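You operate a simulated robot arm through the tools that you are given. There is no shell and no other tool. Be economical: measure what you need, move in short steps, check, and stop when the job is done.

The job below is to be done with a simulated robot arm. You get a single attempt, and the scene is never put back.

JOB
Uncover the joystick and make it ready to fly at 50% tension.
Fine: grip cover on the PC end of the desk; twist lock to FREE, knob to FLY, then try the twist both ways; leave it on FLY.

The check looks at the end state, three seconds after you hand in, the way a careful person would. Anything else that was tipped, shoved, dropped, spilled or broken makes it a failure. Lids that push on must go on centred and level and be pressed home; caps that screw on are set level and turned clockwise until they are tight.

ROBOT AND FRAMES
A 6-joint arm with a two-finger parallel gripper, fixed in place. Base frame: the origin is at the foot of the arm, x ahead of it, y to its left, z up. Lengths are in m, angles in degrees, forces in N, time in s.
With the tool pointing down near the work surface it reaches from about 0.2 to 0.84 m from the base axis. Its first joint turns from -166.0 to 166.0 degrees. Payload 3.91 kg.
The tool frame sits at the grasp point between the pads (the TCP): z along the fingers, y along the line on which they close. The tips reach 0.03 m beyond it. Largest opening 0.11 m; finger width 0.02, thickness 0.01; the body of the gripper, 0.048 by 0.112 m, starts 0.055 m behind the TCP.
Orientation is that of the tool frame in the base frame, as a unit quaternion [x, y, z, w]. With the fingers straight down and closing along the base's y, the tool's x points along the base's -x, its y along +y and its z along -z.

CONTROLS
- The arm moves only by the tool nudge_tool. Its argument "commands" is text: rows parted by semicolons, each of 7 numbers parted by spaces: the shift along the base's x, y, z in m, then the turn, a rotation vector about the base's x, y, z in rad, then the opening in per cent of the stroke, from 0 (shut) to 100 (fully open). In form: tx ty tz rx ry rz grip; .... A call has 1 to 10 rows; each row shifts and turns the commanded pose from where the row before left it. A row lasts 0.2 s, in which the tool goes at most 0.05 m and 8.6 degrees; a call with a longer step from one row to the next is refused whole, and so is a gripper value outside its range. Where a pose cannot be reached the arm comes as near as it can. A force on the tool above 90 N (or 10 N above the force at the start of the call, whichever is more), or a blocked arm, ends the call early, and 0.2 s more pass. Each finger travels about 0.108 m/s and halts on what it meets, pressing with about 21 N; the grip force reading is that of the motor and also rises with nothing between the fingers. The clock runs only during rows and for 0.2 s after the last one: add rows that do not move to give the fingers time. It gives the time, the measured TCP pose, the force on the tool (base axes), the opening and the grip force at its end, in the units of the frame above (readings bear some noise), with the torque about the TCP (base axes, N m) and any sound that the robot's microphone picked up.
- Cameras (640 x 400 px; columns grow to the right, rows downward): "scene" is fixed at [0.0477, 0.4991, 1.211]; the picture's right is [-0.56, -0.83, 0.00], its down [-0.61, 0.42, -0.67] and it looks along [0.55, -0.38, -0.74] (base axes); focal length 214 px, centre (320, 200). "wrist" rides on the gripper at [0.077, 0.007, -0.115] in the tool frame; the picture's right is [-0.09, 1.00, 0.00], its down [-0.80, -0.07, -0.59] and it looks along [-0.59, -0.05, 0.80] (tool axes); focal length 270 px, centre (320, 200). There is no depth. A picture from a camera that has moved, and an enlarged one, comes with that camera's place and axes in the base frame and with its lens.
- grab_frame(camera): a new picture of that camera. It takes no simulated time.
- slide_trunk(by): slides the trunk up (or, below 0, down) by that many m; the arm rides with it, the base frame stays. It gives what a move gives, with no picture.
- zoom(camera, box): a new picture of the part [left, top, right, bottom] of that camera's present view, enlarged. It takes no simulated time.
- finish_job(): hands the job in; it is judged then, once.

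Work in short steps. Places have to be worked out from the pictures, the camera data and where the tool is seen: move nearer, look again, correct. Check each grasp and each placing, and mend what went wrong. You have 120 turns and 84 pictures in all, those below and enlarged ones among them. Open the gripper and draw the arm clear of the work before you hand the job in, unless the task says otherwise; then end with one line.

The tools are called after "Call:" by a JSON object that holds its "fn" and its "kwargs". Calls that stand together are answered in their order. nudge_tool: Moves the arm, as the interface text tells. Its arguments: {"type":"object","properties":{"commands":{"type":"string"}},"required":["commands"]} The other tools are called the same way: slide_trunk (by) slides the trunk up or down; grab_frame (camera) takes a picture; zoom (camera, box) takes an enlarged picture of a part of a camera's view; finish_job () hands the job in.

At the start:

```text
time: 0.0
tool_pos: [0.3523, 0.2463, 1.0164]
tcp_rot: [0.0, 1.0, 0.0, 0.0]
ft_force: [0.6, 0.1, 0.2]
wrist_torque: [0.0, -0.02, -0.02]
gripper_width: 0.11
finger_force: 0.1
trunk travel left (down, up): [-0.325, 0.215]
```

scene: 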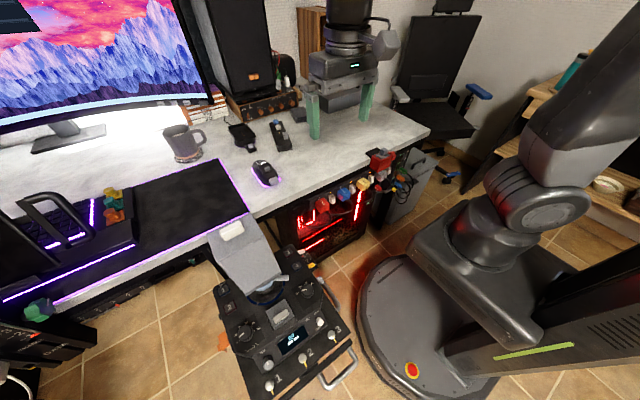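
wrist: 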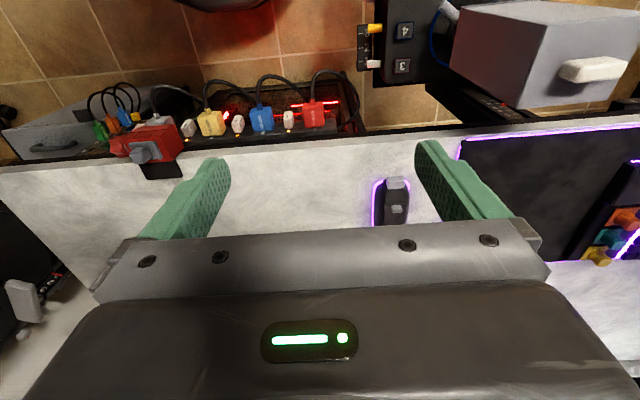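

I'll start with enlarged views of the joystick unit and the desk, to read labels and locate the cover.

Call:
{"fn": "zoom", "kwargs": {"camera": "scene", "box": [190, 200, 370, 400]}}

Call:
{"fn": "zoom", "kwargs": {"camera": "scene", "box": [160, 80, 420, 240]}}

Call:
{"fn": "zoom", "kwargs": {"camera": "wrist", "box": [340, 0, 640, 140]}}

```text
2.00 times, centred on (280, 300) of scene
camera zoom: at [0.0477, 0.4991, 1.211], right [-0.56, -0.83, 0.0], down [-0.61, 0.42, -0.67], along [0.55, -0.38, -0.74], focal length 429 px, centre (400, 0)
```

zoom: 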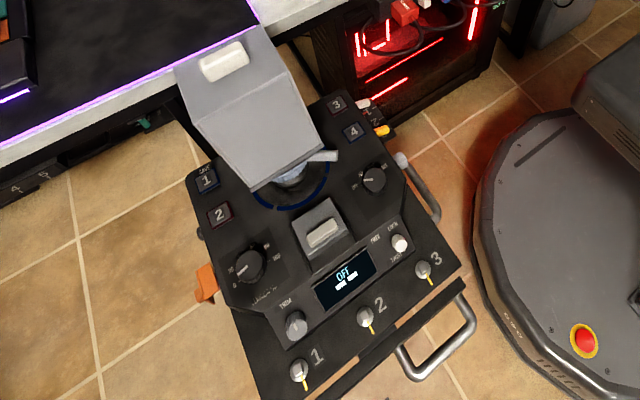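

```text
2.46 times, centred on (290, 160) of scene
camera zoom: at [0.0477, 0.4991, 1.211], right [-0.56, -0.83, 0.0], down [-0.61, 0.42, -0.67], along [0.55, -0.38, -0.74], focal length 528 px, centre (394, 298)
```

zoom: 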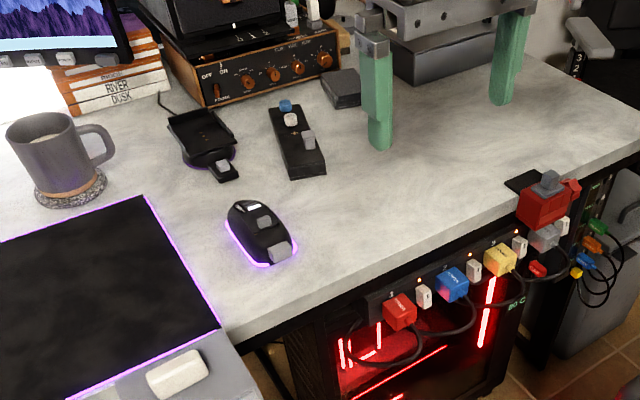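

```text
2.13 times, centred on (490, 70) of wrist
camera zoom: at [0.275, 0.2519, 1.131], right [0.09, 1.0, 0.0], down [0.8, -0.07, 0.59], along [0.59, -0.05, -0.8], focal length 577 px, centre (-43, 477)
```

zoom: 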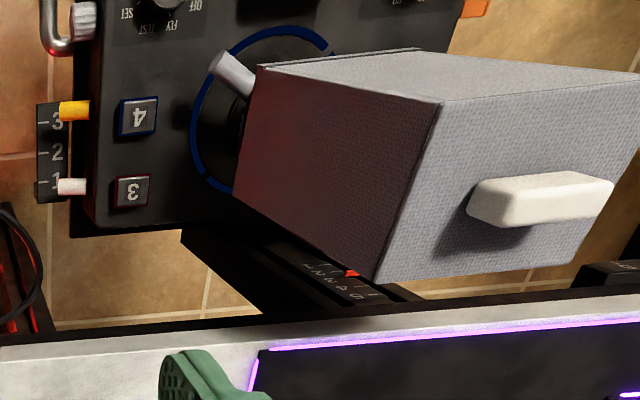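

Now closer views of the console labels.

Call:
{"fn": "zoom", "kwargs": {"camera": "scene", "box": [260, 265, 350, 320]}}

Call:
{"fn": "zoom", "kwargs": {"camera": "scene", "box": [210, 300, 330, 380]}}

Call:
{"fn": "zoom", "kwargs": {"camera": "wrist", "box": [340, 0, 480, 90]}}

```text
7.11 times, centred on (305, 292) of scene
camera zoom: at [0.0477, 0.4991, 1.211], right [-0.56, -0.83, 0.0], down [-0.61, 0.42, -0.67], along [0.55, -0.38, -0.74], focal length 1525 px, centre (427, -458)
```

zoom: 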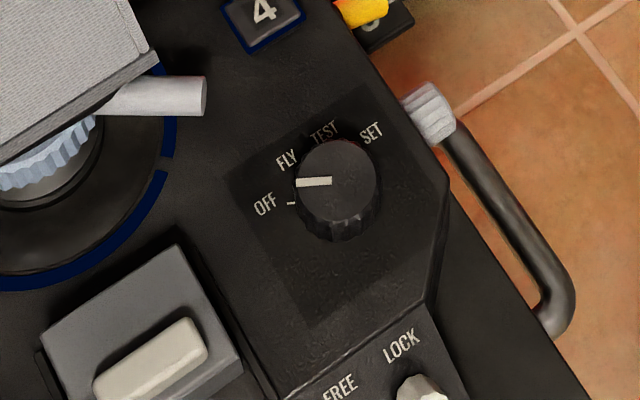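

```text
5.00 times, centred on (270, 340) of scene
camera zoom: at [0.0477, 0.4991, 1.211], right [-0.56, -0.83, 0.0], down [-0.61, 0.42, -0.67], along [0.55, -0.38, -0.74], focal length 1072 px, centre (570, -500)
```

zoom: 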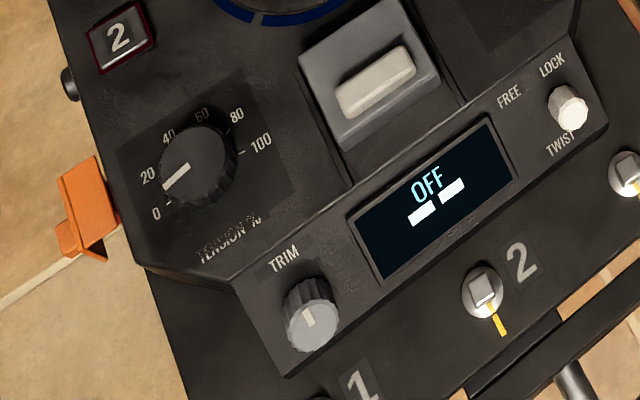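

```text
4.44 times, centred on (410, 45) of wrist
camera zoom: at [0.275, 0.2519, 1.131], right [0.09, 1.0, 0.0], down [0.8, -0.07, 0.59], along [0.59, -0.05, -0.8], focal length 1201 px, centre (-80, 889)
```

zoom: 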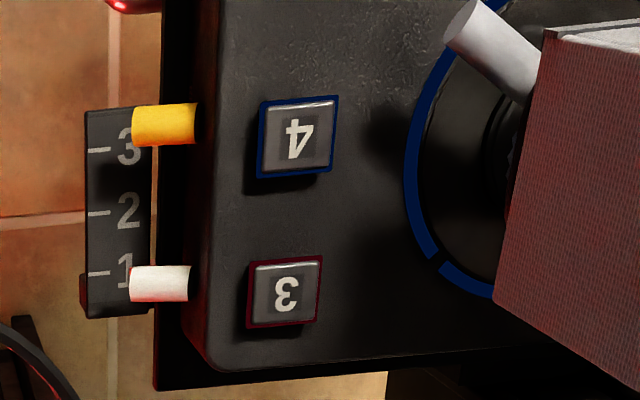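

The cover's handle triangulates to about (0.35, 0.51, 0.85), bar roughly along y; the console top is near z 0.59. I'll move above/behind it for a good wrist view of the console.

Call:
{"fn": "nudge_tool", "kwargs": {"commands": "-0.03 0.035 0.01 0 0 0 100; -0.03 0.035 0.01 0 0 0 100; -0.03 0.035 0.01 0 0 0 100; -0.03 0.035 0.01 0 0 0 100; -0.03 0.035 0.01 0 0 0 100; 0 0.03 0 0 0 0 100; 0 0 0 0 0 0 100"}}

Call:
{"fn": "grab_frame", "kwargs": {"camera": "wrist"}}

Call:
{"fn": "grab_frame", "kwargs": {"camera": "scene"}}

```text
time: 1.6
tool_pos: [0.2012, 0.4507, 1.0669]
tcp_rot: [0.0, 1.0, 0.0, -0.001]
ft_force: [-0.7, -1.0, 0.1]
wrist_torque: [-0.03, 0.01, -0.03]
gripper_width: 0.1099
finger_force: 0.1
trunk travel left (down, up): [-0.325, 0.215]
```

```text
75 pictures are left
camera wrist: at [0.1235, 0.457, 1.1806], right [0.09, 1.0, 0.0], down [0.8, -0.07, 0.59], along [0.59, -0.05, -0.8], focal length 270 px, centre (320, 200)
```

wrist: 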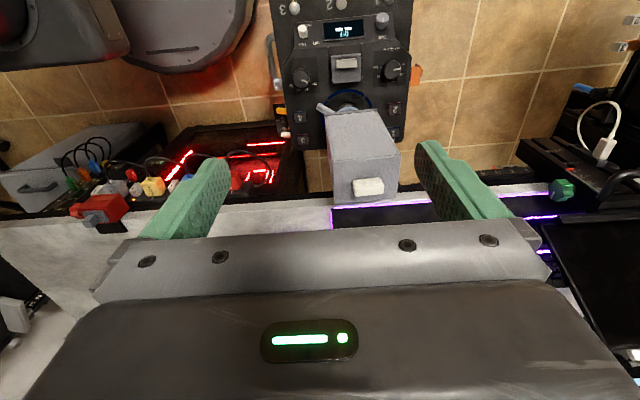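

```text
74 pictures are left
```

scene: 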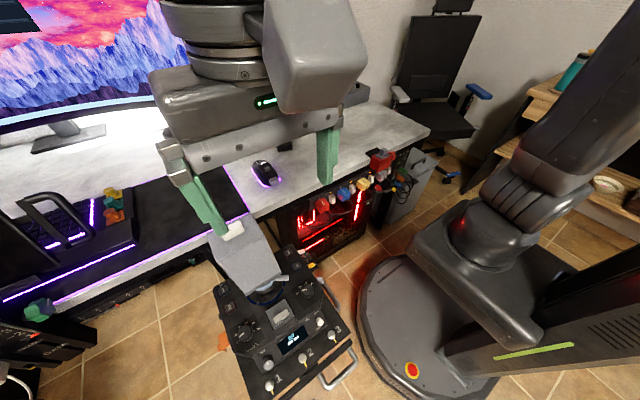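

Call:
{"fn": "zoom", "kwargs": {"camera": "wrist", "box": [260, 85, 440, 215]}}

Call:
{"fn": "zoom", "kwargs": {"camera": "wrist", "box": [260, 0, 440, 110]}}

Call:
{"fn": "zoom", "kwargs": {"camera": "scene", "box": [200, 200, 330, 310]}}

```text
3.08 times, centred on (350, 150) of wrist
camera zoom: at [0.1235, 0.457, 1.1806], right [0.09, 1.0, 0.0], down [0.8, -0.07, 0.59], along [0.59, -0.05, -0.8], focal length 832 px, centre (228, 354)
```

zoom: 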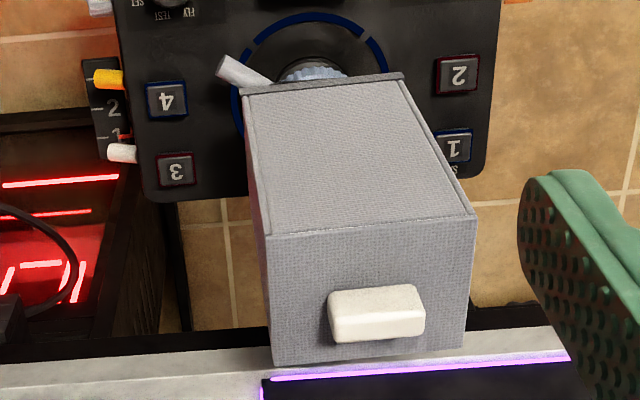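

```text
3.56 times, centred on (350, 55) of wrist
camera zoom: at [0.1235, 0.457, 1.1806], right [0.09, 1.0, 0.0], down [0.8, -0.07, 0.59], along [0.59, -0.05, -0.8], focal length 961 px, centre (213, 716)
```

zoom: 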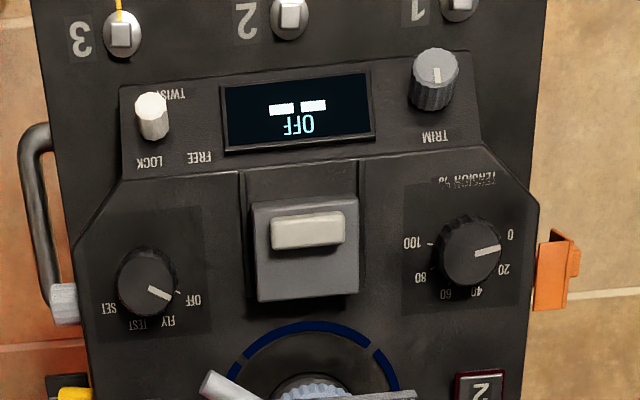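

```text
3.64 times, centred on (265, 255) of scene
camera zoom: at [0.0477, 0.4991, 1.211], right [-0.56, -0.83, 0.0], down [-0.61, 0.42, -0.67], along [0.55, -0.38, -0.74], focal length 780 px, centre (520, 0)
```

zoom: 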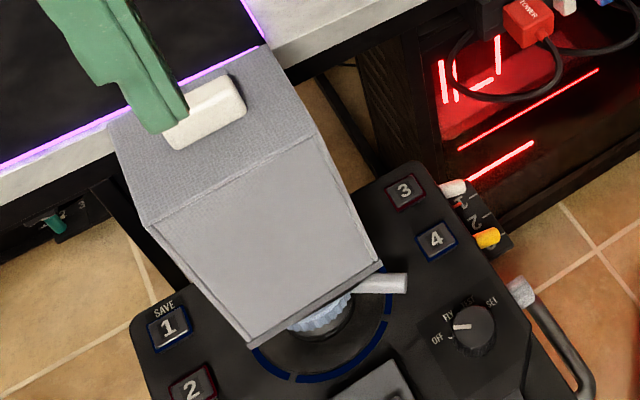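

The cover is a straight box (top ≈0.84, bottom ≈0.69) standing upright, with its bar handle along y. I'll turn the tool -90° about z so the fingers close along x, moving over the handle.

Call:
{"fn": "nudge_tool", "kwargs": {"commands": "0.02 0.01 0 0 0 -0.148 100; 0.02 0.01 0 0 0 -0.148 100; 0.02 0.01 0 0 0 -0.148 100; 0.02 0.01 0 0 0 -0.148 100; 0.02 0.01 0 0 0 -0.148 100; 0.02 0.008 0 0 0 -0.148 100; 0.029 0 0 0 0 -0.148 100; 0 0 0 0 0 -0.148 100; 0 0 0 0 0 -0.148 100; 0 0 0 0 0 -0.148 100"}}

Call:
{"fn": "nudge_tool", "kwargs": {"commands": "0 0 -0.03 0 0 -0.0908 100; 0 0 -0.03 0 0 0 100; 0 0 -0.03 0 0 0 100; 0 0 0 0 0 0 100"}}

Call:
{"fn": "grab_frame", "kwargs": {"camera": "wrist"}}

Call:
{"fn": "grab_frame", "kwargs": {"camera": "scene"}}

```text
time: 3.8
tool_pos: [0.3509, 0.5079, 1.0668]
tcp_rot: [0.676, 0.737, 0.0, 0.0]
ft_force: [0.0, 0.0, -0.1]
wrist_torque: [0.03, 0.05, 0.01]
gripper_width: 0.1097
finger_force: 0.1
trunk travel left (down, up): [-0.325, 0.215]
```

```text
time: 4.8
tool_pos: [0.3518, 0.5093, 0.9773]
tcp_rot: [0.707, 0.707, 0.001, 0.001]
ft_force: [-0.2, 0.5, -0.7]
wrist_torque: [0.0, -0.01, -0.02]
gripper_width: 0.1098
finger_force: 0.0
trunk travel left (down, up): [-0.325, 0.215]
```

```text
70 pictures are left
camera wrist: at [0.3595, 0.5843, 1.0913], right [1.0, -0.09, 0.0], down [-0.07, -0.8, 0.59], along [-0.05, -0.59, -0.8], focal length 270 px, centre (320, 200)
```

wrist: 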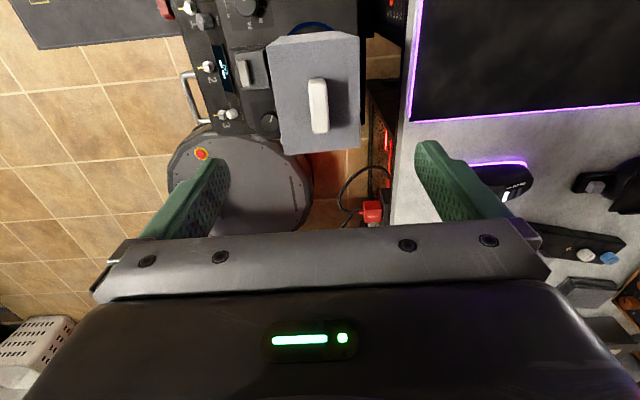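

```text
69 pictures are left
```

scene: 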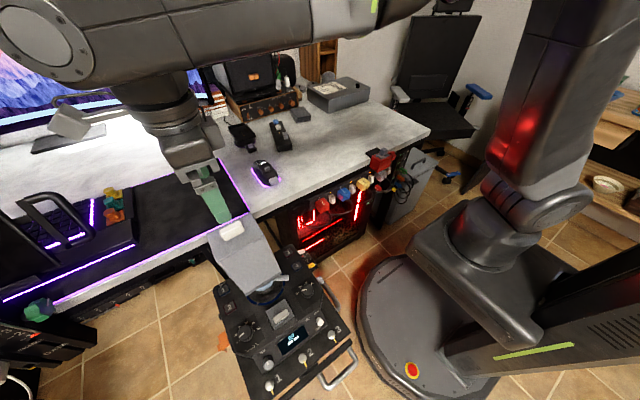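

The handle sits centred under the tool (≈0.352, 0.51). I descend to just above the box top and close.

Call:
{"fn": "nudge_tool", "kwargs": {"commands": "0 0 -0.03 0 0 0 100; 0 0 -0.03 0 0 0 80; 0 0 -0.025 0 0 0 65; 0 0 -0.008 0 0 0 65; 0 0 -0.006 0 0 0 65; 0 0 0 0 0 0 65"}}

Call:
{"fn": "grab_frame", "kwargs": {"camera": "wrist"}}

```text
time: 6.2
tool_pos: [0.3513, 0.5093, 0.8759]
tcp_rot: [0.707, 0.707, 0.0, 0.0]
ft_force: [0.3, 0.7, 0.1]
wrist_torque: [-0.02, 0.02, 0.0]
gripper_width: 0.0713
finger_force: 0.0
trunk travel left (down, up): [-0.325, 0.215]
```

```text
68 pictures are left
camera wrist: at [0.3586, 0.5849, 0.9913], right [1.0, -0.09, 0.0], down [-0.07, -0.8, 0.59], along [-0.05, -0.59, -0.8], focal length 270 px, centre (320, 200)
```

wrist: 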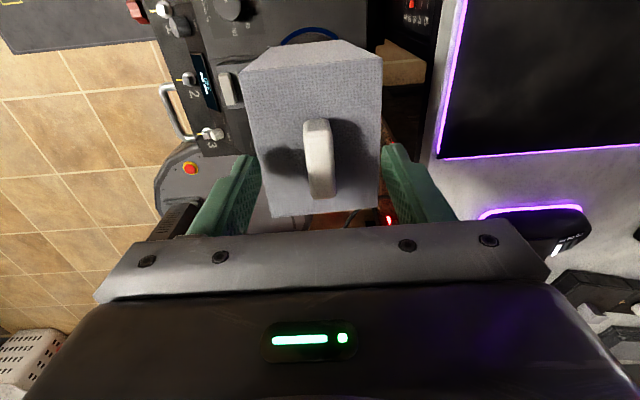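

Zooming to see whether the tips are above the box's top face.

Call:
{"fn": "zoom", "kwargs": {"camera": "wrist", "box": [200, 90, 440, 240]}}

Call:
{"fn": "zoom", "kwargs": {"camera": "scene", "box": [170, 170, 310, 310]}}

```text
2.67 times, centred on (320, 165) of wrist
camera zoom: at [0.3586, 0.5849, 0.9913], right [1.0, -0.09, 0.0], down [-0.07, -0.8, 0.59], along [-0.05, -0.59, -0.8], focal length 721 px, centre (320, 293)
```

zoom: 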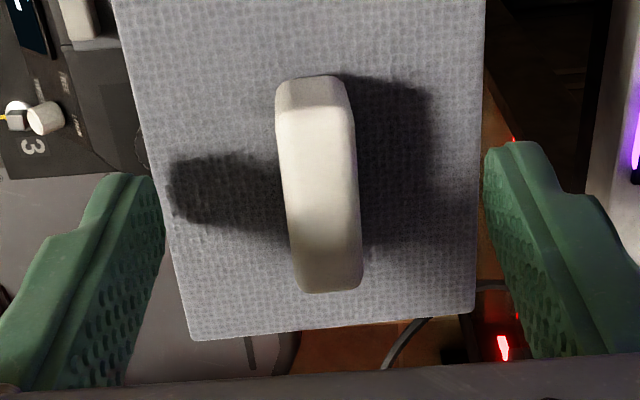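

```text
2.86 times, centred on (240, 240) of scene
camera zoom: at [0.0477, 0.4991, 1.211], right [-0.56, -0.83, 0.0], down [-0.61, 0.42, -0.67], along [0.55, -0.38, -0.74], focal length 613 px, centre (549, 86)
```

zoom: 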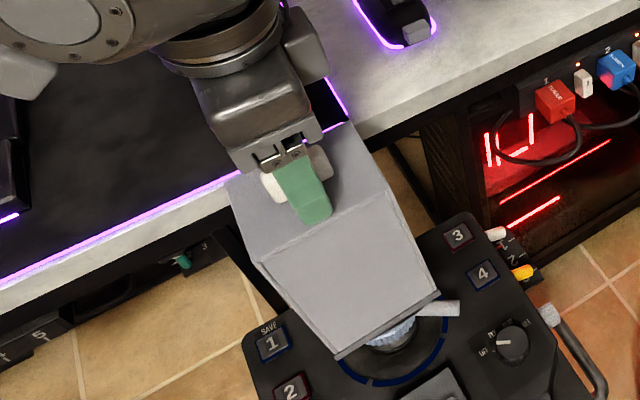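

Opening (0.071) is already narrower than the box (≈0.078) with no force, so the tips are above the top face. Close on the handle.

Call:
{"fn": "nudge_tool", "kwargs": {"commands": "0 0 0 0 0 0 40; 0 0 0 0 0 0 20; 0 0 0 0 0 0 5; 0 0 0 0 0 0 5"}}

Call:
{"fn": "zoom", "kwargs": {"camera": "wrist", "box": [200, 90, 440, 240]}}

```text
time: 7.2
tool_pos: [0.3508, 0.5091, 0.8783]
tcp_rot: [0.707, 0.707, -0.001, 0.0]
ft_force: [-0.9, 0.1, 0.9]
wrist_torque: [0.09, 0.26, 0.02]
gripper_width: 0.0157
finger_force: 21.2
trunk travel left (down, up): [-0.325, 0.215]
```

```text
2.67 times, centred on (320, 165) of wrist
camera zoom: at [0.3584, 0.585, 0.9916], right [1.0, -0.09, 0.0], down [-0.07, -0.8, 0.59], along [-0.05, -0.59, -0.8], focal length 721 px, centre (320, 293)
```

zoom: 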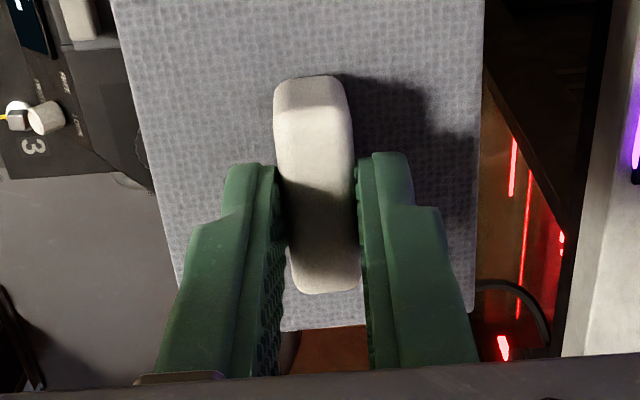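

Handle gripped at 16 mm width. I lift straight up gently and watch the force.

Call:
{"fn": "nudge_tool", "kwargs": {"commands": "0 0 0.01 0 0 0 5; 0 0 0.015 0 0 0 5; 0 0 0.015 0 0 0 5; 0 0 0 0 0 0 5"}}

Call:
{"fn": "zoom", "kwargs": {"camera": "scene", "box": [170, 170, 350, 310]}}

```text
time: 8.2
tool_pos: [0.3501, 0.5103, 0.918]
tcp_rot: [0.707, 0.707, 0.0, 0.0]
ft_force: [-0.5, -0.1, 0.0]
wrist_torque: [0.01, 0.0, 0.02]
gripper_width: 0.0153
finger_force: 21.3
trunk travel left (down, up): [-0.325, 0.215]
```

```text
2.86 times, centred on (260, 240) of scene
camera zoom: at [0.0477, 0.4991, 1.211], right [-0.56, -0.83, 0.0], down [-0.61, 0.42, -0.67], along [0.55, -0.38, -0.74], focal length 613 px, centre (491, 86)
```

zoom: 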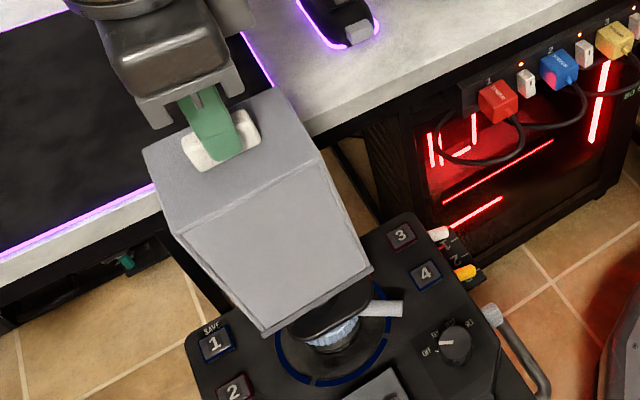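

The cover lifts freely. Continue straight up to clear the grip.

Call:
{"fn": "nudge_tool", "kwargs": {"commands": "0 0 0.025 0 0 0 5; 0 0 0.025 0 0 0 5; 0 0 0.025 0 0 0 5; 0 0 0.025 0 0 0 5; 0 0 0.025 0 0 0 5; 0 0 0.025 0 0 0 5; 0 0 0.025 0 0 0 5; 0 0 0 0 0 0 5"}}

Call:
{"fn": "grab_frame", "kwargs": {"camera": "scene"}}

Call:
{"fn": "grab_frame", "kwargs": {"camera": "wrist"}}

```text
time: 10.0
tool_pos: [0.3511, 0.5099, 1.094]
tcp_rot: [0.707, 0.707, 0.0, 0.0]
ft_force: [-0.6, -0.3, -2.2]
wrist_torque: [0.0, -0.01, 0.02]
gripper_width: 0.0152
finger_force: 20.9
trunk travel left (down, up): [-0.325, 0.215]
```

```text
63 pictures are left
```

scene: 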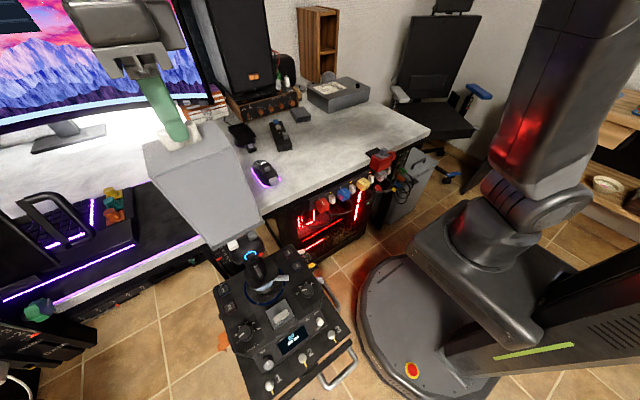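

```text
62 pictures are left
camera wrist: at [0.3578, 0.5855, 1.2078], right [1.0, -0.09, 0.0], down [-0.07, -0.8, 0.59], along [-0.05, -0.59, -0.8], focal length 270 px, centre (320, 200)
```

wrist: 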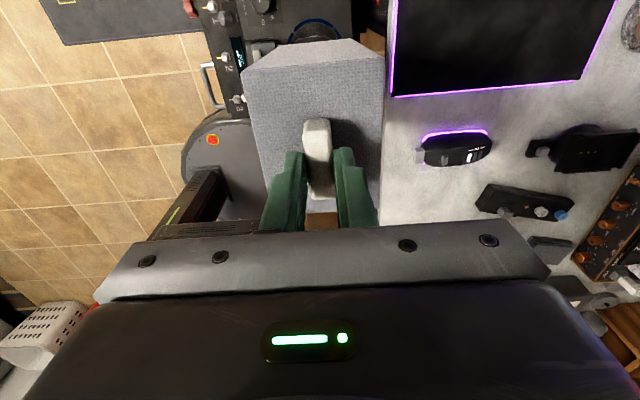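

Grip is uncovered. The desk's clear area at the PC end is around (0.60, -0.05), desk z ≈0.75. I carry the cover there at height.

Call:
{"fn": "nudge_tool", "kwargs": {"commands": "0.005 -0.010 0 0 0 0 5; 0.012 -0.024 0 0 0 0 5; 0.014 -0.030 0 0 0 0 5; 0.014 -0.030 0 0 0 0 5; 0.014 -0.030 0 0 0 0 5; 0.014 -0.030 0 0 0 0 5; 0.014 -0.030 0 0 0 0 5; 0.014 -0.030 0 0 0 0 5; 0.014 -0.030 0 0 0 0 5; 0.014 -0.030 0 0 0 0 5"}}

Call:
{"fn": "nudge_tool", "kwargs": {"commands": "0.014 -0.030 0 0 0 0 5; 0.014 -0.032 0 0 0 0 5; 0.014 -0.032 0 0 0 0 5; 0.014 -0.032 0 0 0 0 5; 0.014 -0.032 0 0 0 0 5; 0.014 -0.032 0 0 0 0 5; 0.014 -0.032 0 0 0 0 5; 0.012 -0.032 0 0 0 0 5; 0.01 -0.032 0 0 0 0 5; 0 0 0 0 0 0 5"}}

Call:
{"fn": "grab_frame", "kwargs": {"camera": "scene"}}

Call:
{"fn": "grab_frame", "kwargs": {"camera": "wrist"}}

```text
time: 12.2
tool_pos: [0.4811, 0.2337, 1.0905]
tcp_rot: [0.707, 0.707, 0.0, 0.0]
ft_force: [-0.5, 0.2, -1.3]
wrist_torque: [0.02, 0.0, -0.02]
gripper_width: 0.0153
finger_force: 20.7
trunk travel left (down, up): [-0.325, 0.215]
```

```text
time: 14.4
tool_pos: [0.5998, -0.0509, 1.0932]
tcp_rot: [0.708, 0.707, 0.0, 0.0]
ft_force: [0.7, 0.6, -1.4]
wrist_torque: [0.0, -0.02, 0.01]
gripper_width: 0.0153
finger_force: 21.1
trunk travel left (down, up): [-0.325, 0.215]
```

```text
61 pictures are left
```

scene: 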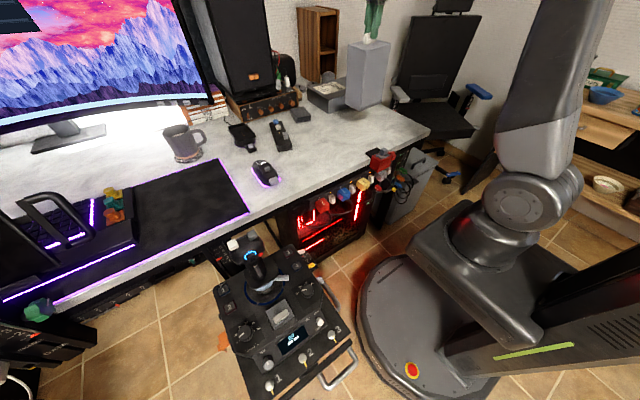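

```text
60 pictures are left
camera wrist: at [0.6073, 0.0239, 1.2068], right [1.0, -0.09, 0.0], down [-0.07, -0.8, 0.59], along [-0.05, -0.59, -0.8], focal length 270 px, centre (320, 200)
```

wrist: 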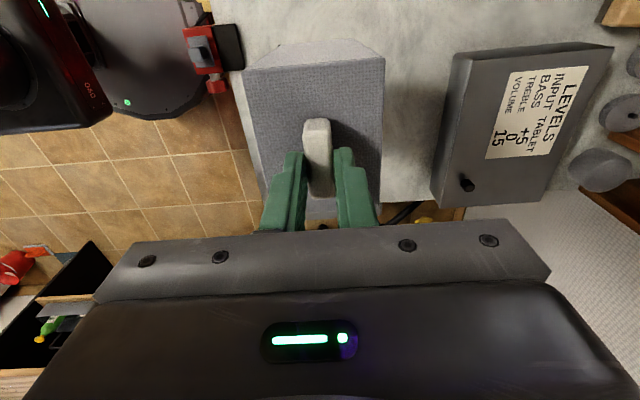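

Clear desk under the box (front edge x≈0.45, grey LEVELS box starts ≈0.79). Lower near the surface, then in small steps to contact.

Call:
{"fn": "nudge_tool", "kwargs": {"commands": "0 0 -0.025 0 0 0 5; 0 0 -0.03 0 0 0 5; 0 0 -0.03 0 0 0 5; 0 0 -0.025 0 0 0 5; 0 0 -0.015 0 0 0 5; 0 0 0 0 0 0 5"}}

Call:
{"fn": "zoom", "kwargs": {"camera": "scene", "box": [290, 30, 430, 180]}}

```text
time: 15.8
tool_pos: [0.5974, -0.0509, 0.9707]
tcp_rot: [0.707, 0.707, 0.001, 0.002]
ft_force: [1.9, -5.9, 30.3]
wrist_torque: [-0.13, 0.03, -0.01]
gripper_width: 0.0156
finger_force: 20.7
trunk travel left (down, up): [-0.325, 0.215]
```

```text
2.67 times, centred on (360, 105) of scene
camera zoom: at [0.0477, 0.4991, 1.211], right [-0.56, -0.83, 0.0], down [-0.61, 0.42, -0.67], along [0.55, -0.38, -0.74], focal length 572 px, centre (213, 453)
```

zoom: 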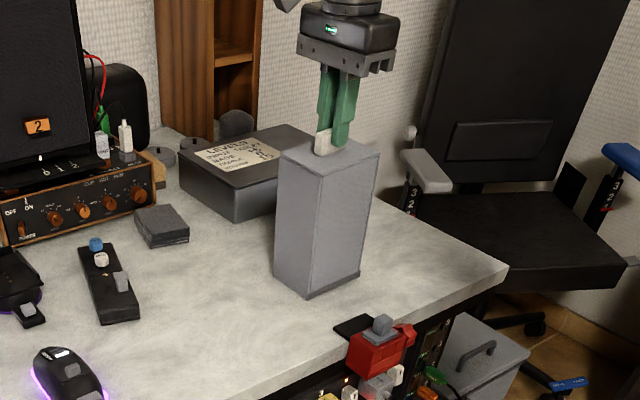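

The box has met the desk (30 N up). Ease up slightly and open.

Call:
{"fn": "nudge_tool", "kwargs": {"commands": "0 0 0.002 0 0 0 5; 0 0 0 0 0 0 5"}}

Call:
{"fn": "nudge_tool", "kwargs": {"commands": "0 0 0 0 0 0 20; 0 0 0 0 0 0 35; 0 0 0 0 0 0 35"}}

Call:
{"fn": "nudge_tool", "kwargs": {"commands": "0 0 0.01 0 0 0 35; 0 0 0.03 0 0 0 45; 0 0 0.03 0 0 0 45; 0 0 0.03 0 0 0 45; 0 0 0 0 0 0 45"}}

Call:
{"fn": "zoom", "kwargs": {"camera": "scene", "box": [290, 30, 430, 180]}}

Call:
{"fn": "zoom", "kwargs": {"camera": "scene", "box": [210, 220, 350, 340]}}

```text
time: 16.4
tool_pos: [0.598, -0.0509, 0.97]
tcp_rot: [0.707, 0.707, 0.0, 0.0]
ft_force: [2.8, -6.0, 24.3]
wrist_torque: [-0.37, -0.03, 0.03]
gripper_width: 0.0155
finger_force: 21.0
trunk travel left (down, up): [-0.325, 0.215]
```

```text
time: 17.2
tool_pos: [0.5998, -0.0506, 0.9696]
tcp_rot: [0.707, 0.707, 0.0, 0.0]
ft_force: [-0.6, 0.7, -0.4]
wrist_torque: [0.02, -0.01, 0.01]
gripper_width: 0.0385
finger_force: 0.1
trunk travel left (down, up): [-0.325, 0.215]
```

```text
time: 18.4
tool_pos: [0.5999, -0.0512, 1.0694]
tcp_rot: [0.708, 0.706, 0.0, -0.001]
ft_force: [0.2, 0.6, -0.3]
wrist_torque: [0.01, 0.01, 0.0]
gripper_width: 0.0497
finger_force: 0.0
trunk travel left (down, up): [-0.325, 0.215]
```

```text
2.67 times, centred on (360, 105) of scene
camera zoom: at [0.0477, 0.4991, 1.211], right [-0.56, -0.83, 0.0], down [-0.61, 0.42, -0.67], along [0.55, -0.38, -0.74], focal length 572 px, centre (213, 453)
```

zoom: 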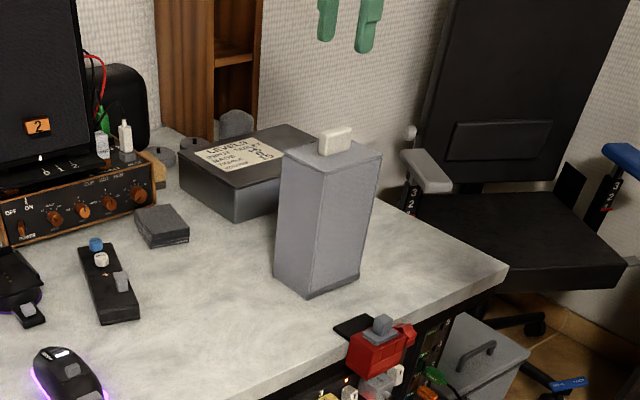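

```text
3.33 times, centred on (280, 280) of scene
camera zoom: at [0.0477, 0.4991, 1.211], right [-0.56, -0.83, 0.0], down [-0.61, 0.42, -0.67], along [0.55, -0.38, -0.74], focal length 715 px, centre (453, -67)
```

zoom: 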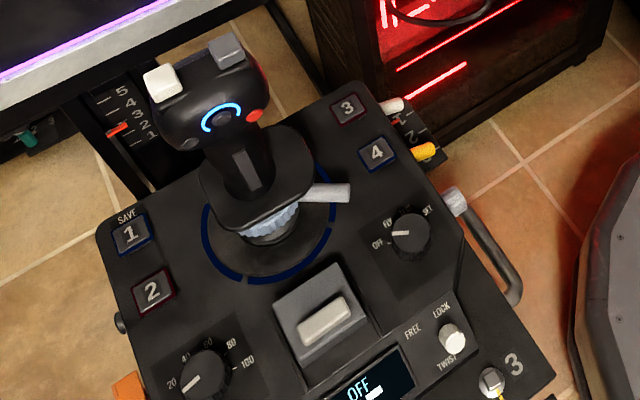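

Cover stands level on the PC end. Now back over the console, restoring the tool's yaw, for a close look.

Call:
{"fn": "nudge_tool", "kwargs": {"commands": "-0.015 0.02 0 0 0 0.148 45; -0.028 0.038 0 0 0 0.148 60; -0.028 0.038 0 0 0 0.148 80; -0.028 0.038 0 0 0 0.148 80; -0.028 0.038 0 0 0 0.148 80; -0.028 0.038 0 0 0 0.148 80; -0.028 0.038 0 0 0 0.148 80; -0.028 0.038 0 0 0 0.148 80; -0.028 0.038 0 0 0 0.148 80; -0.028 0.038 0 0 0 0.148 80"}}

Call:
{"fn": "nudge_tool", "kwargs": {"commands": "-0.028 0.038 0 0 0 0.0908 80; -0.028 0.038 0 0 0 0 80; -0.028 0.038 0 0 0 0 80; -0.028 0.038 0 0 0 0 80; -0.021 0.036 0 0 0 0 80; 0 0 -0.04 0 0 0 80; 0 0 -0.04 0 0 0 80; 0 0 -0.04 0 0 0 80; 0 0 -0.04 0 0 0 80; 0 0 -0.04 0 0 0 80"}}

Call:
{"fn": "grab_frame", "kwargs": {"camera": "wrist"}}

Call:
{"fn": "grab_frame", "kwargs": {"camera": "scene"}}

```text
time: 20.6
tool_pos: [0.3313, 0.312, 1.0688]
tcp_rot: [0.044, 0.999, 0.0, 0.0]
ft_force: [-0.2, -0.7, 0.3]
wrist_torque: [0.01, 0.02, 0.02]
gripper_width: 0.0883
finger_force: 0.0
trunk travel left (down, up): [-0.325, 0.215]
```

```text
time: 22.8
tool_pos: [0.1989, 0.5002, 0.8699]
tcp_rot: [0.0, 1.0, -0.001, 0.0]
ft_force: [-0.9, 0.0, -0.2]
wrist_torque: [0.04, 0.01, -0.01]
gripper_width: 0.0878
finger_force: 0.1
trunk travel left (down, up): [-0.325, 0.215]
```

```text
56 pictures are left
camera wrist: at [0.1217, 0.5057, 0.9836], right [0.09, 1.0, 0.0], down [0.8, -0.07, 0.59], along [0.59, -0.05, -0.8], focal length 270 px, centre (320, 200)
```

wrist: 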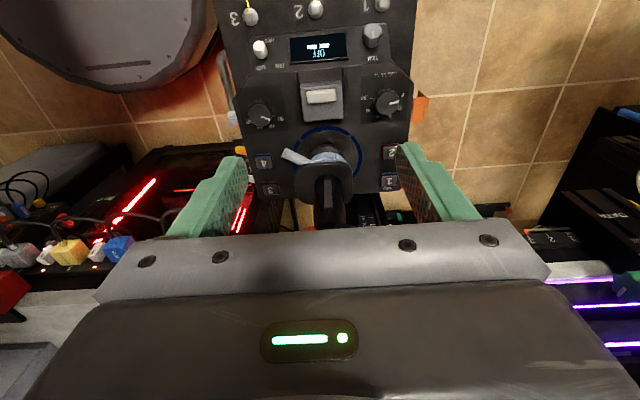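

```text
55 pictures are left
```

scene: 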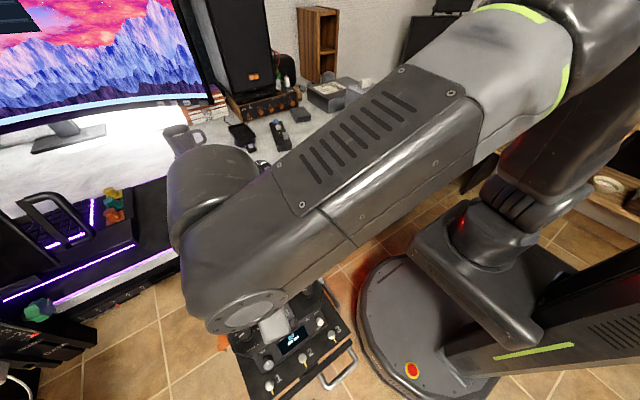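

Call:
{"fn": "zoom", "kwargs": {"camera": "wrist", "box": [210, 0, 330, 75]}}

Call:
{"fn": "zoom", "kwargs": {"camera": "wrist", "box": [220, 70, 430, 205]}}

```text
5.33 times, centred on (270, 38) of wrist
camera zoom: at [0.1217, 0.5057, 0.9836], right [0.09, 1.0, 0.0], down [0.8, -0.07, 0.59], along [0.59, -0.05, -0.8], focal length 1442 px, centre (587, 1067)
```

zoom: 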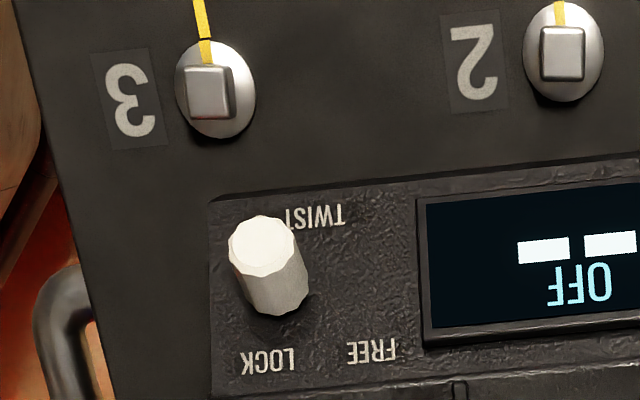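

```text
2.96 times, centred on (325, 138) of wrist
camera zoom: at [0.1217, 0.5057, 0.9836], right [0.09, 1.0, 0.0], down [0.8, -0.07, 0.59], along [0.59, -0.05, -0.8], focal length 801 px, centre (305, 385)
```

zoom: 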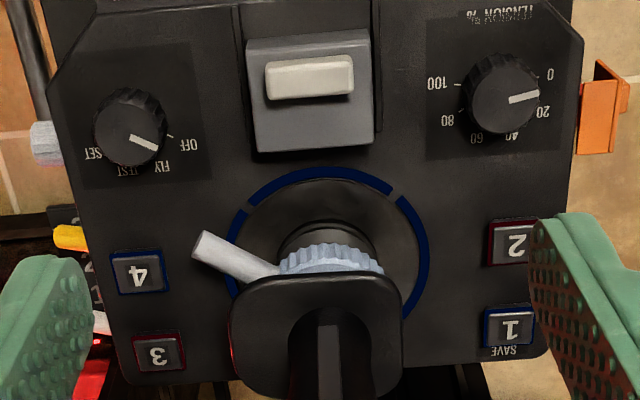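

I need a closer look at the TWIST switch to see whether it slides, tilts or turns.

Call:
{"fn": "nudge_tool", "kwargs": {"commands": "-0.03 -0.02 -0.02 0 0 0 60; -0.03 -0.02 -0.03 0 0 0 50; -0.03 -0.01 -0.03 0 0 0 30; 0 -0.01 -0.03 0 0 0 30; 0 0 0 0 0 0 30"}}

Call:
{"fn": "grab_frame", "kwargs": {"camera": "wrist"}}

Call:
{"fn": "zoom", "kwargs": {"camera": "scene", "box": [210, 260, 370, 390]}}

```text
time: 24.0
tool_pos: [0.1078, 0.4377, 0.7595]
tcp_rot: [-0.001, 1.0, 0.0, 0.0]
ft_force: [-0.6, -0.5, -0.9]
wrist_torque: [0.0, 0.01, -0.01]
gripper_width: 0.0332
finger_force: 0.1
trunk travel left (down, up): [-0.325, 0.215]
```

```text
52 pictures are left
camera wrist: at [0.0312, 0.445, 0.8731], right [0.09, 1.0, 0.0], down [0.8, -0.07, 0.59], along [0.59, -0.05, -0.8], focal length 270 px, centre (320, 200)
```

wrist: 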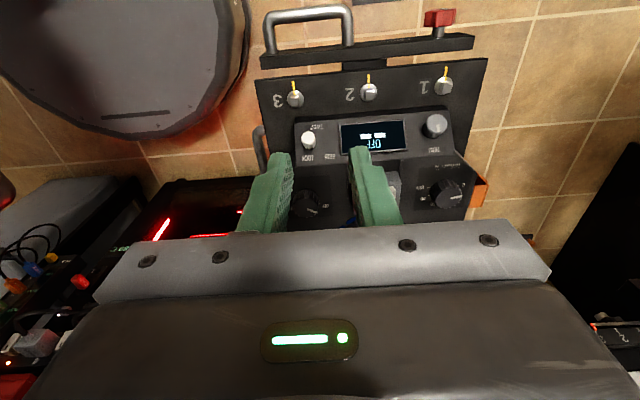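

```text
3.08 times, centred on (290, 325) of scene
camera zoom: at [0.0477, 0.4991, 1.211], right [-0.56, -0.83, 0.0], down [-0.61, 0.42, -0.67], along [0.55, -0.38, -0.74], focal length 660 px, centre (412, -185)
```

zoom: 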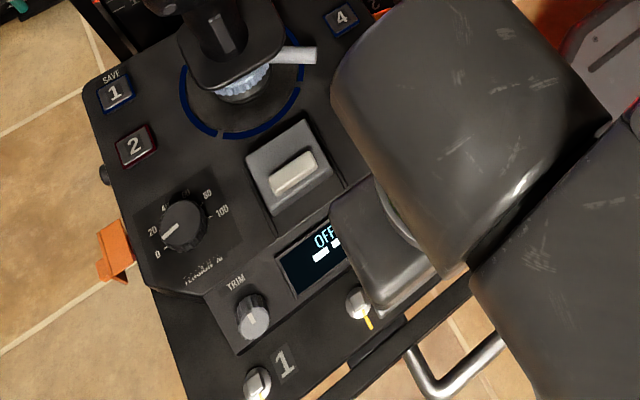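

Call:
{"fn": "zoom", "kwargs": {"camera": "wrist", "box": [270, 105, 370, 170]}}

```text
6.15 times, centred on (320, 138) of wrist
camera zoom: at [0.0312, 0.445, 0.8731], right [0.09, 1.0, 0.0], down [0.8, -0.07, 0.59], along [0.59, -0.05, -0.8], focal length 1663 px, centre (320, 585)
```

zoom: 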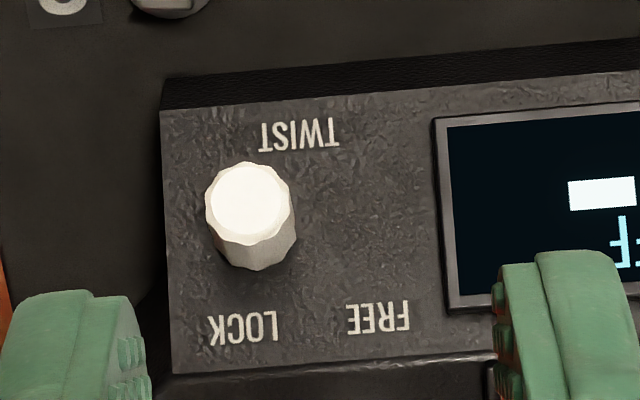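

The display panel slopes ≈42° toward the user; the TWIST knob's top is at ≈(0.163, 0.420, 0.566), standing at LOCK, with FREE ≈2–3 cm toward +y. I'll shut the fingers and come down beside it on its -y side.

Call:
{"fn": "nudge_tool", "kwargs": {"commands": "0.025 -0.023 -0.02 0 0 0 0; 0.0245 -0.0227 -0.03 0 0 0 0; 0 0 -0.04 0 0 0 0; 0 0 -0.04 0 0 0 0; 0 0 -0.03 0 0 0 0; 0 0 -0.01 0 0 0 0; 0 0 -0.006 0 0 0 0; 0 0 0 0 0 0 0"}}

Call:
{"fn": "grab_frame", "kwargs": {"camera": "wrist"}}

Call:
{"fn": "zoom", "kwargs": {"camera": "scene", "box": [270, 280, 370, 380]}}

```text
time: 25.8
tool_pos: [0.159, 0.3941, 0.5831]
tcp_rot: [0.001, 1.0, 0.0, -0.001]
ft_force: [-0.6, 0.3, -0.2]
wrist_torque: [0.0, 0.0, 0.02]
gripper_width: 0.0
finger_force: 20.4
trunk travel left (down, up): [-0.325, 0.215]
```

```text
49 pictures are left
camera wrist: at [0.0824, 0.3994, 0.6972], right [0.09, 1.0, 0.0], down [0.8, -0.07, 0.59], along [0.59, -0.05, -0.8], focal length 270 px, centre (320, 200)
```

wrist: 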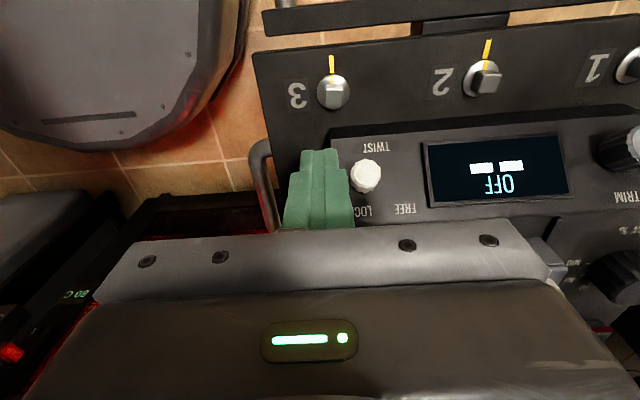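

```text
4.00 times, centred on (320, 330) of scene
camera zoom: at [0.0477, 0.4991, 1.211], right [-0.56, -0.83, 0.0], down [-0.61, 0.42, -0.67], along [0.55, -0.38, -0.74], focal length 858 px, centre (320, -320)
```

zoom: 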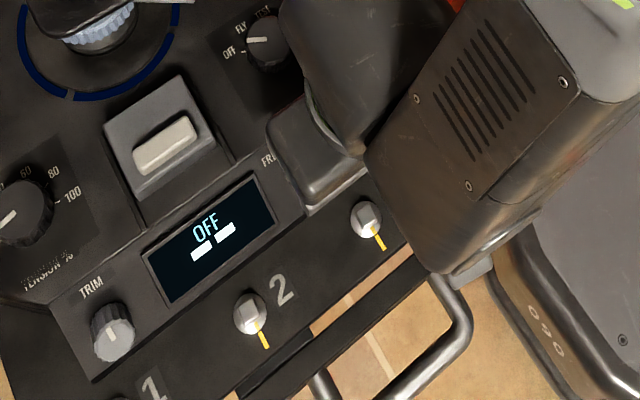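

Fingertips sit right beside the knob. Push it toward FREE (+y) in small steps.

Call:
{"fn": "nudge_tool", "kwargs": {"commands": "0 0.006 0 0 0 0 0; 0 0.005 0 0 0 0 0; 0 0.004 0 0 0 0 0; 0 0.004 0 0 0 0 0; 0 0.004 0 0 0 0 0; 0 0 0 0 0 0 0"}}

Call:
{"fn": "zoom", "kwargs": {"camera": "wrist", "box": [250, 100, 450, 240]}}

```text
time: 27.2
tool_pos: [0.1586, 0.4165, 0.5835]
tcp_rot: [-0.001, 1.0, 0.0, 0.0]
ft_force: [-0.2, -0.9, -0.5]
wrist_torque: [0.01, 0.01, -0.02]
gripper_width: 0.0
finger_force: 21.2
trunk travel left (down, up): [-0.325, 0.215]
```

```text
2.86 times, centred on (350, 170) of wrist
camera zoom: at [0.0826, 0.4217, 0.6977], right [0.09, 1.0, 0.0], down [0.8, -0.07, 0.59], along [0.59, -0.05, -0.8], focal length 772 px, centre (234, 286)
```

zoom: 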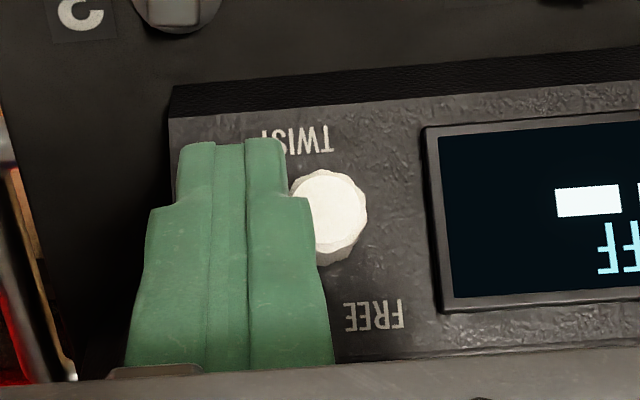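

The knob is sliding with the finger toward FREE with little force. Continue.

Call:
{"fn": "nudge_tool", "kwargs": {"commands": "0 0.004 0 0 0 0 0; 0 0.003 0 0 0 0 0; 0 0.003 0 0 0 0 0; 0 0 0 0 0 0 0"}}

Call:
{"fn": "zoom", "kwargs": {"camera": "wrist", "box": [250, 100, 450, 240]}}

```text
time: 28.2
tool_pos: [0.16, 0.4251, 0.584]
tcp_rot: [0.001, 1.0, -0.002, 0.0]
ft_force: [-2.2, -12.6, -1.7]
wrist_torque: [-0.33, 0.06, -0.11]
gripper_width: 0.0003
finger_force: 20.9
trunk travel left (down, up): [-0.325, 0.215]
```

```text
2.86 times, centred on (350, 170) of wrist
camera zoom: at [0.0824, 0.4309, 0.6974], right [0.09, 1.0, 0.0], down [0.8, -0.07, 0.59], along [0.59, -0.06, -0.8], focal length 772 px, centre (234, 286)
```

zoom: 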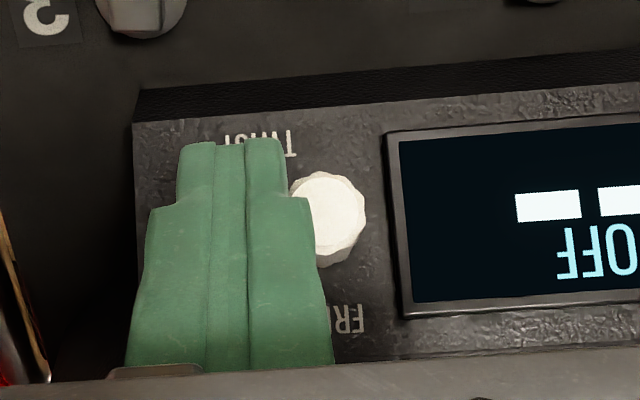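

It hit the end stop (12.6 N) above FREE. Back off, rise, and verify.

Call:
{"fn": "nudge_tool", "kwargs": {"commands": "0 -0.01 0 0 0 0 0; 0 -0.01 0 0 0 0 0; 0 0 0.03 0 0 0 0; 0 0 0.04 0 0 0 20; 0 0.02 0.04 0 0 0 40; 0.02 0.04 0 0 0 0 60; 0 0 0 0 0 0 60"}}

Call:
{"fn": "grab_frame", "kwargs": {"camera": "wrist"}}

```text
time: 29.8
tool_pos: [0.1787, 0.4673, 0.6945]
tcp_rot: [0.0, 1.0, 0.0, 0.0]
ft_force: [-0.5, 0.2, -0.2]
wrist_torque: [-0.04, 0.03, -0.01]
gripper_width: 0.0663
finger_force: 0.1
trunk travel left (down, up): [-0.325, 0.215]
```

```text
45 pictures are left
camera wrist: at [0.1031, 0.4739, 0.8092], right [0.09, 1.0, 0.0], down [0.8, -0.07, 0.59], along [0.59, -0.05, -0.8], focal length 270 px, centre (320, 200)
```

wrist: 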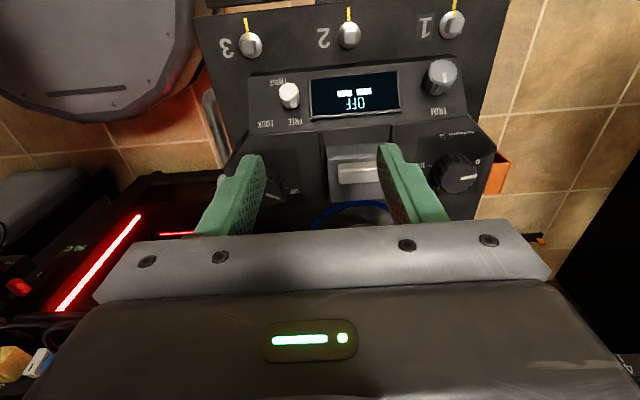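

TWIST is at FREE. Next I move above the mode knob to measure it well.

Call:
{"fn": "nudge_tool", "kwargs": {"commands": "0 0 0.04 0 0 0 60; 0.02 -0.02 0.04 0 0 0 60; 0.025 -0.022 0.04 0 0 0 60; 0.026 -0.022 0.005 0 0 0 60; 0 0 0 0 0 0 60"}}

Call:
{"fn": "zoom", "kwargs": {"camera": "wrist", "box": [220, 20, 460, 170]}}

Call:
{"fn": "zoom", "kwargs": {"camera": "scene", "box": [210, 240, 370, 390]}}

```text
refused: row 3 steps farther than a row can; nothing moved
```

```text
2.67 times, centred on (340, 95) of wrist
camera zoom: at [0.1031, 0.4739, 0.8092], right [0.09, 1.0, 0.0], down [0.8, -0.07, 0.59], along [0.59, -0.05, -0.8], focal length 721 px, centre (267, 480)
```

zoom: 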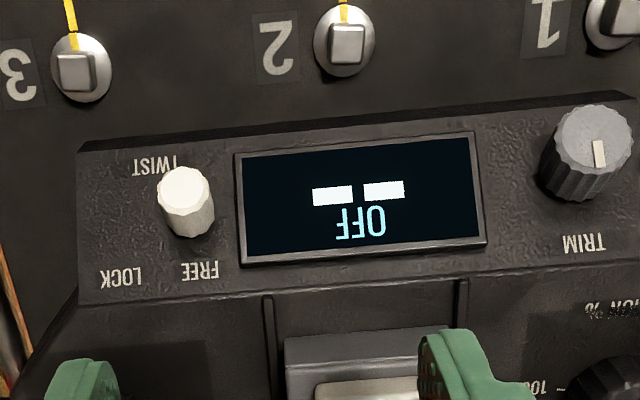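

```text
2.67 times, centred on (290, 315) of scene
camera zoom: at [0.0477, 0.4991, 1.211], right [-0.56, -0.83, 0.0], down [-0.61, 0.42, -0.67], along [0.55, -0.38, -0.74], focal length 572 px, centre (400, -107)
```

zoom: 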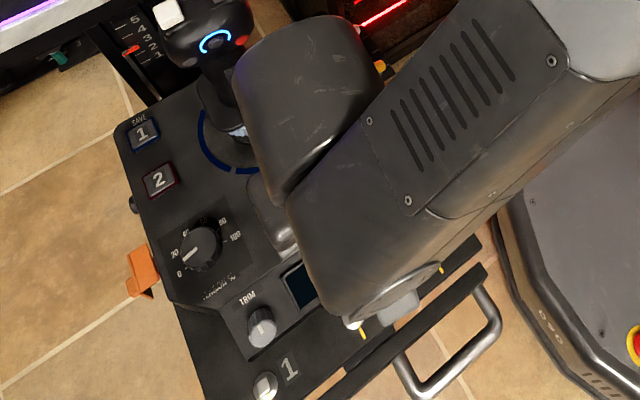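

FREE confirmed. That move had too long a row; repeat with shorter rows.

Call:
{"fn": "nudge_tool", "kwargs": {"commands": "0 0 0.04 0 0 0 60; 0.02 -0.02 0.03 0 0 0 60; 0.025 -0.022 0.03 0 0 0 60; 0.026 -0.022 0.025 0 0 0 60; 0 0 0 0 0 0 60"}}

Call:
{"fn": "zoom", "kwargs": {"camera": "wrist", "box": [220, 20, 460, 170]}}

```text
time: 31.0
tool_pos: [0.251, 0.4031, 0.8206]
tcp_rot: [0.0, 1.0, 0.0, 0.0]
ft_force: [0.1, -0.5, -0.2]
wrist_torque: [-0.03, 0.0, 0.01]
gripper_width: 0.0659
finger_force: 0.0
trunk travel left (down, up): [-0.325, 0.215]
```

```text
2.67 times, centred on (340, 95) of wrist
camera zoom: at [0.174, 0.4086, 0.9337], right [0.09, 1.0, 0.0], down [0.8, -0.07, 0.59], along [0.59, -0.05, -0.8], focal length 721 px, centre (267, 480)
```

zoom: 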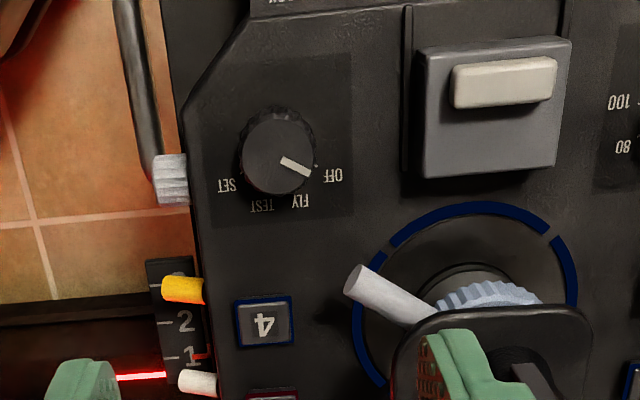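

Knob top ≈(0.2487, 0.405, 0.588), ~34 mm wide, vertical axis; OFF→FLY is ≈40° clockwise from above. I pre-turn the tool +40° and come down to check alignment.

Call:
{"fn": "nudge_tool", "kwargs": {"commands": "0 0 -0.03 0 0 0.14 60; 0 0 -0.03 0 0 0.14 60; -0.002 0.002 -0.03 0 0 0.14 60; 0 0 -0.03 0 0 0.14 60; 0 0 -0.03 0 0 0.14 60; 0 0 -0.02 0 0 0 60; 0 0 0 0 0 0 60"}}

Call:
{"fn": "grab_frame", "kwargs": {"camera": "wrist"}}

Call:
{"fn": "grab_frame", "kwargs": {"camera": "scene"}}

```text
time: 32.6
tool_pos: [0.2476, 0.4049, 0.6483]
tcp_rot: [-0.343, 0.939, 0.0, 0.0]
ft_force: [-0.5, -0.1, 0.1]
wrist_torque: [-0.01, -0.03, -0.01]
gripper_width: 0.0661
finger_force: 0.0
trunk travel left (down, up): [-0.325, 0.215]
```

```text
41 pictures are left
camera wrist: at [0.1847, 0.3603, 0.7617], right [-0.57, 0.82, 0.0], down [0.66, 0.46, 0.59], along [0.49, 0.34, -0.8], focal length 270 px, centre (320, 200)
```

wrist: 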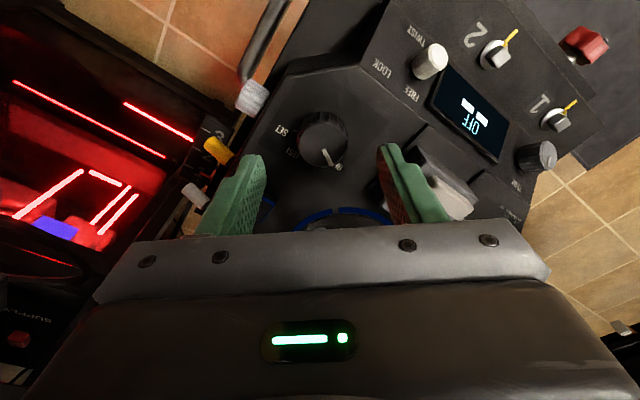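

```text
40 pictures are left
```

scene: 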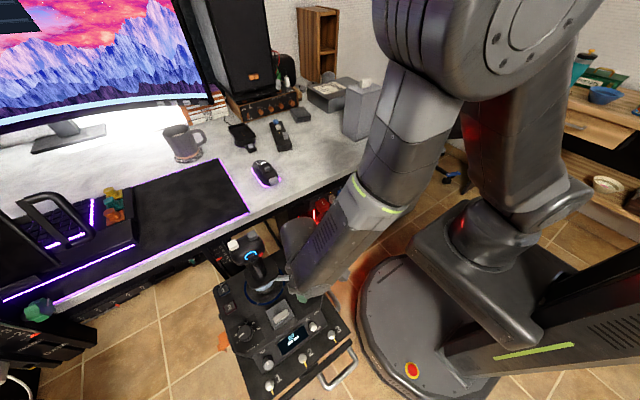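

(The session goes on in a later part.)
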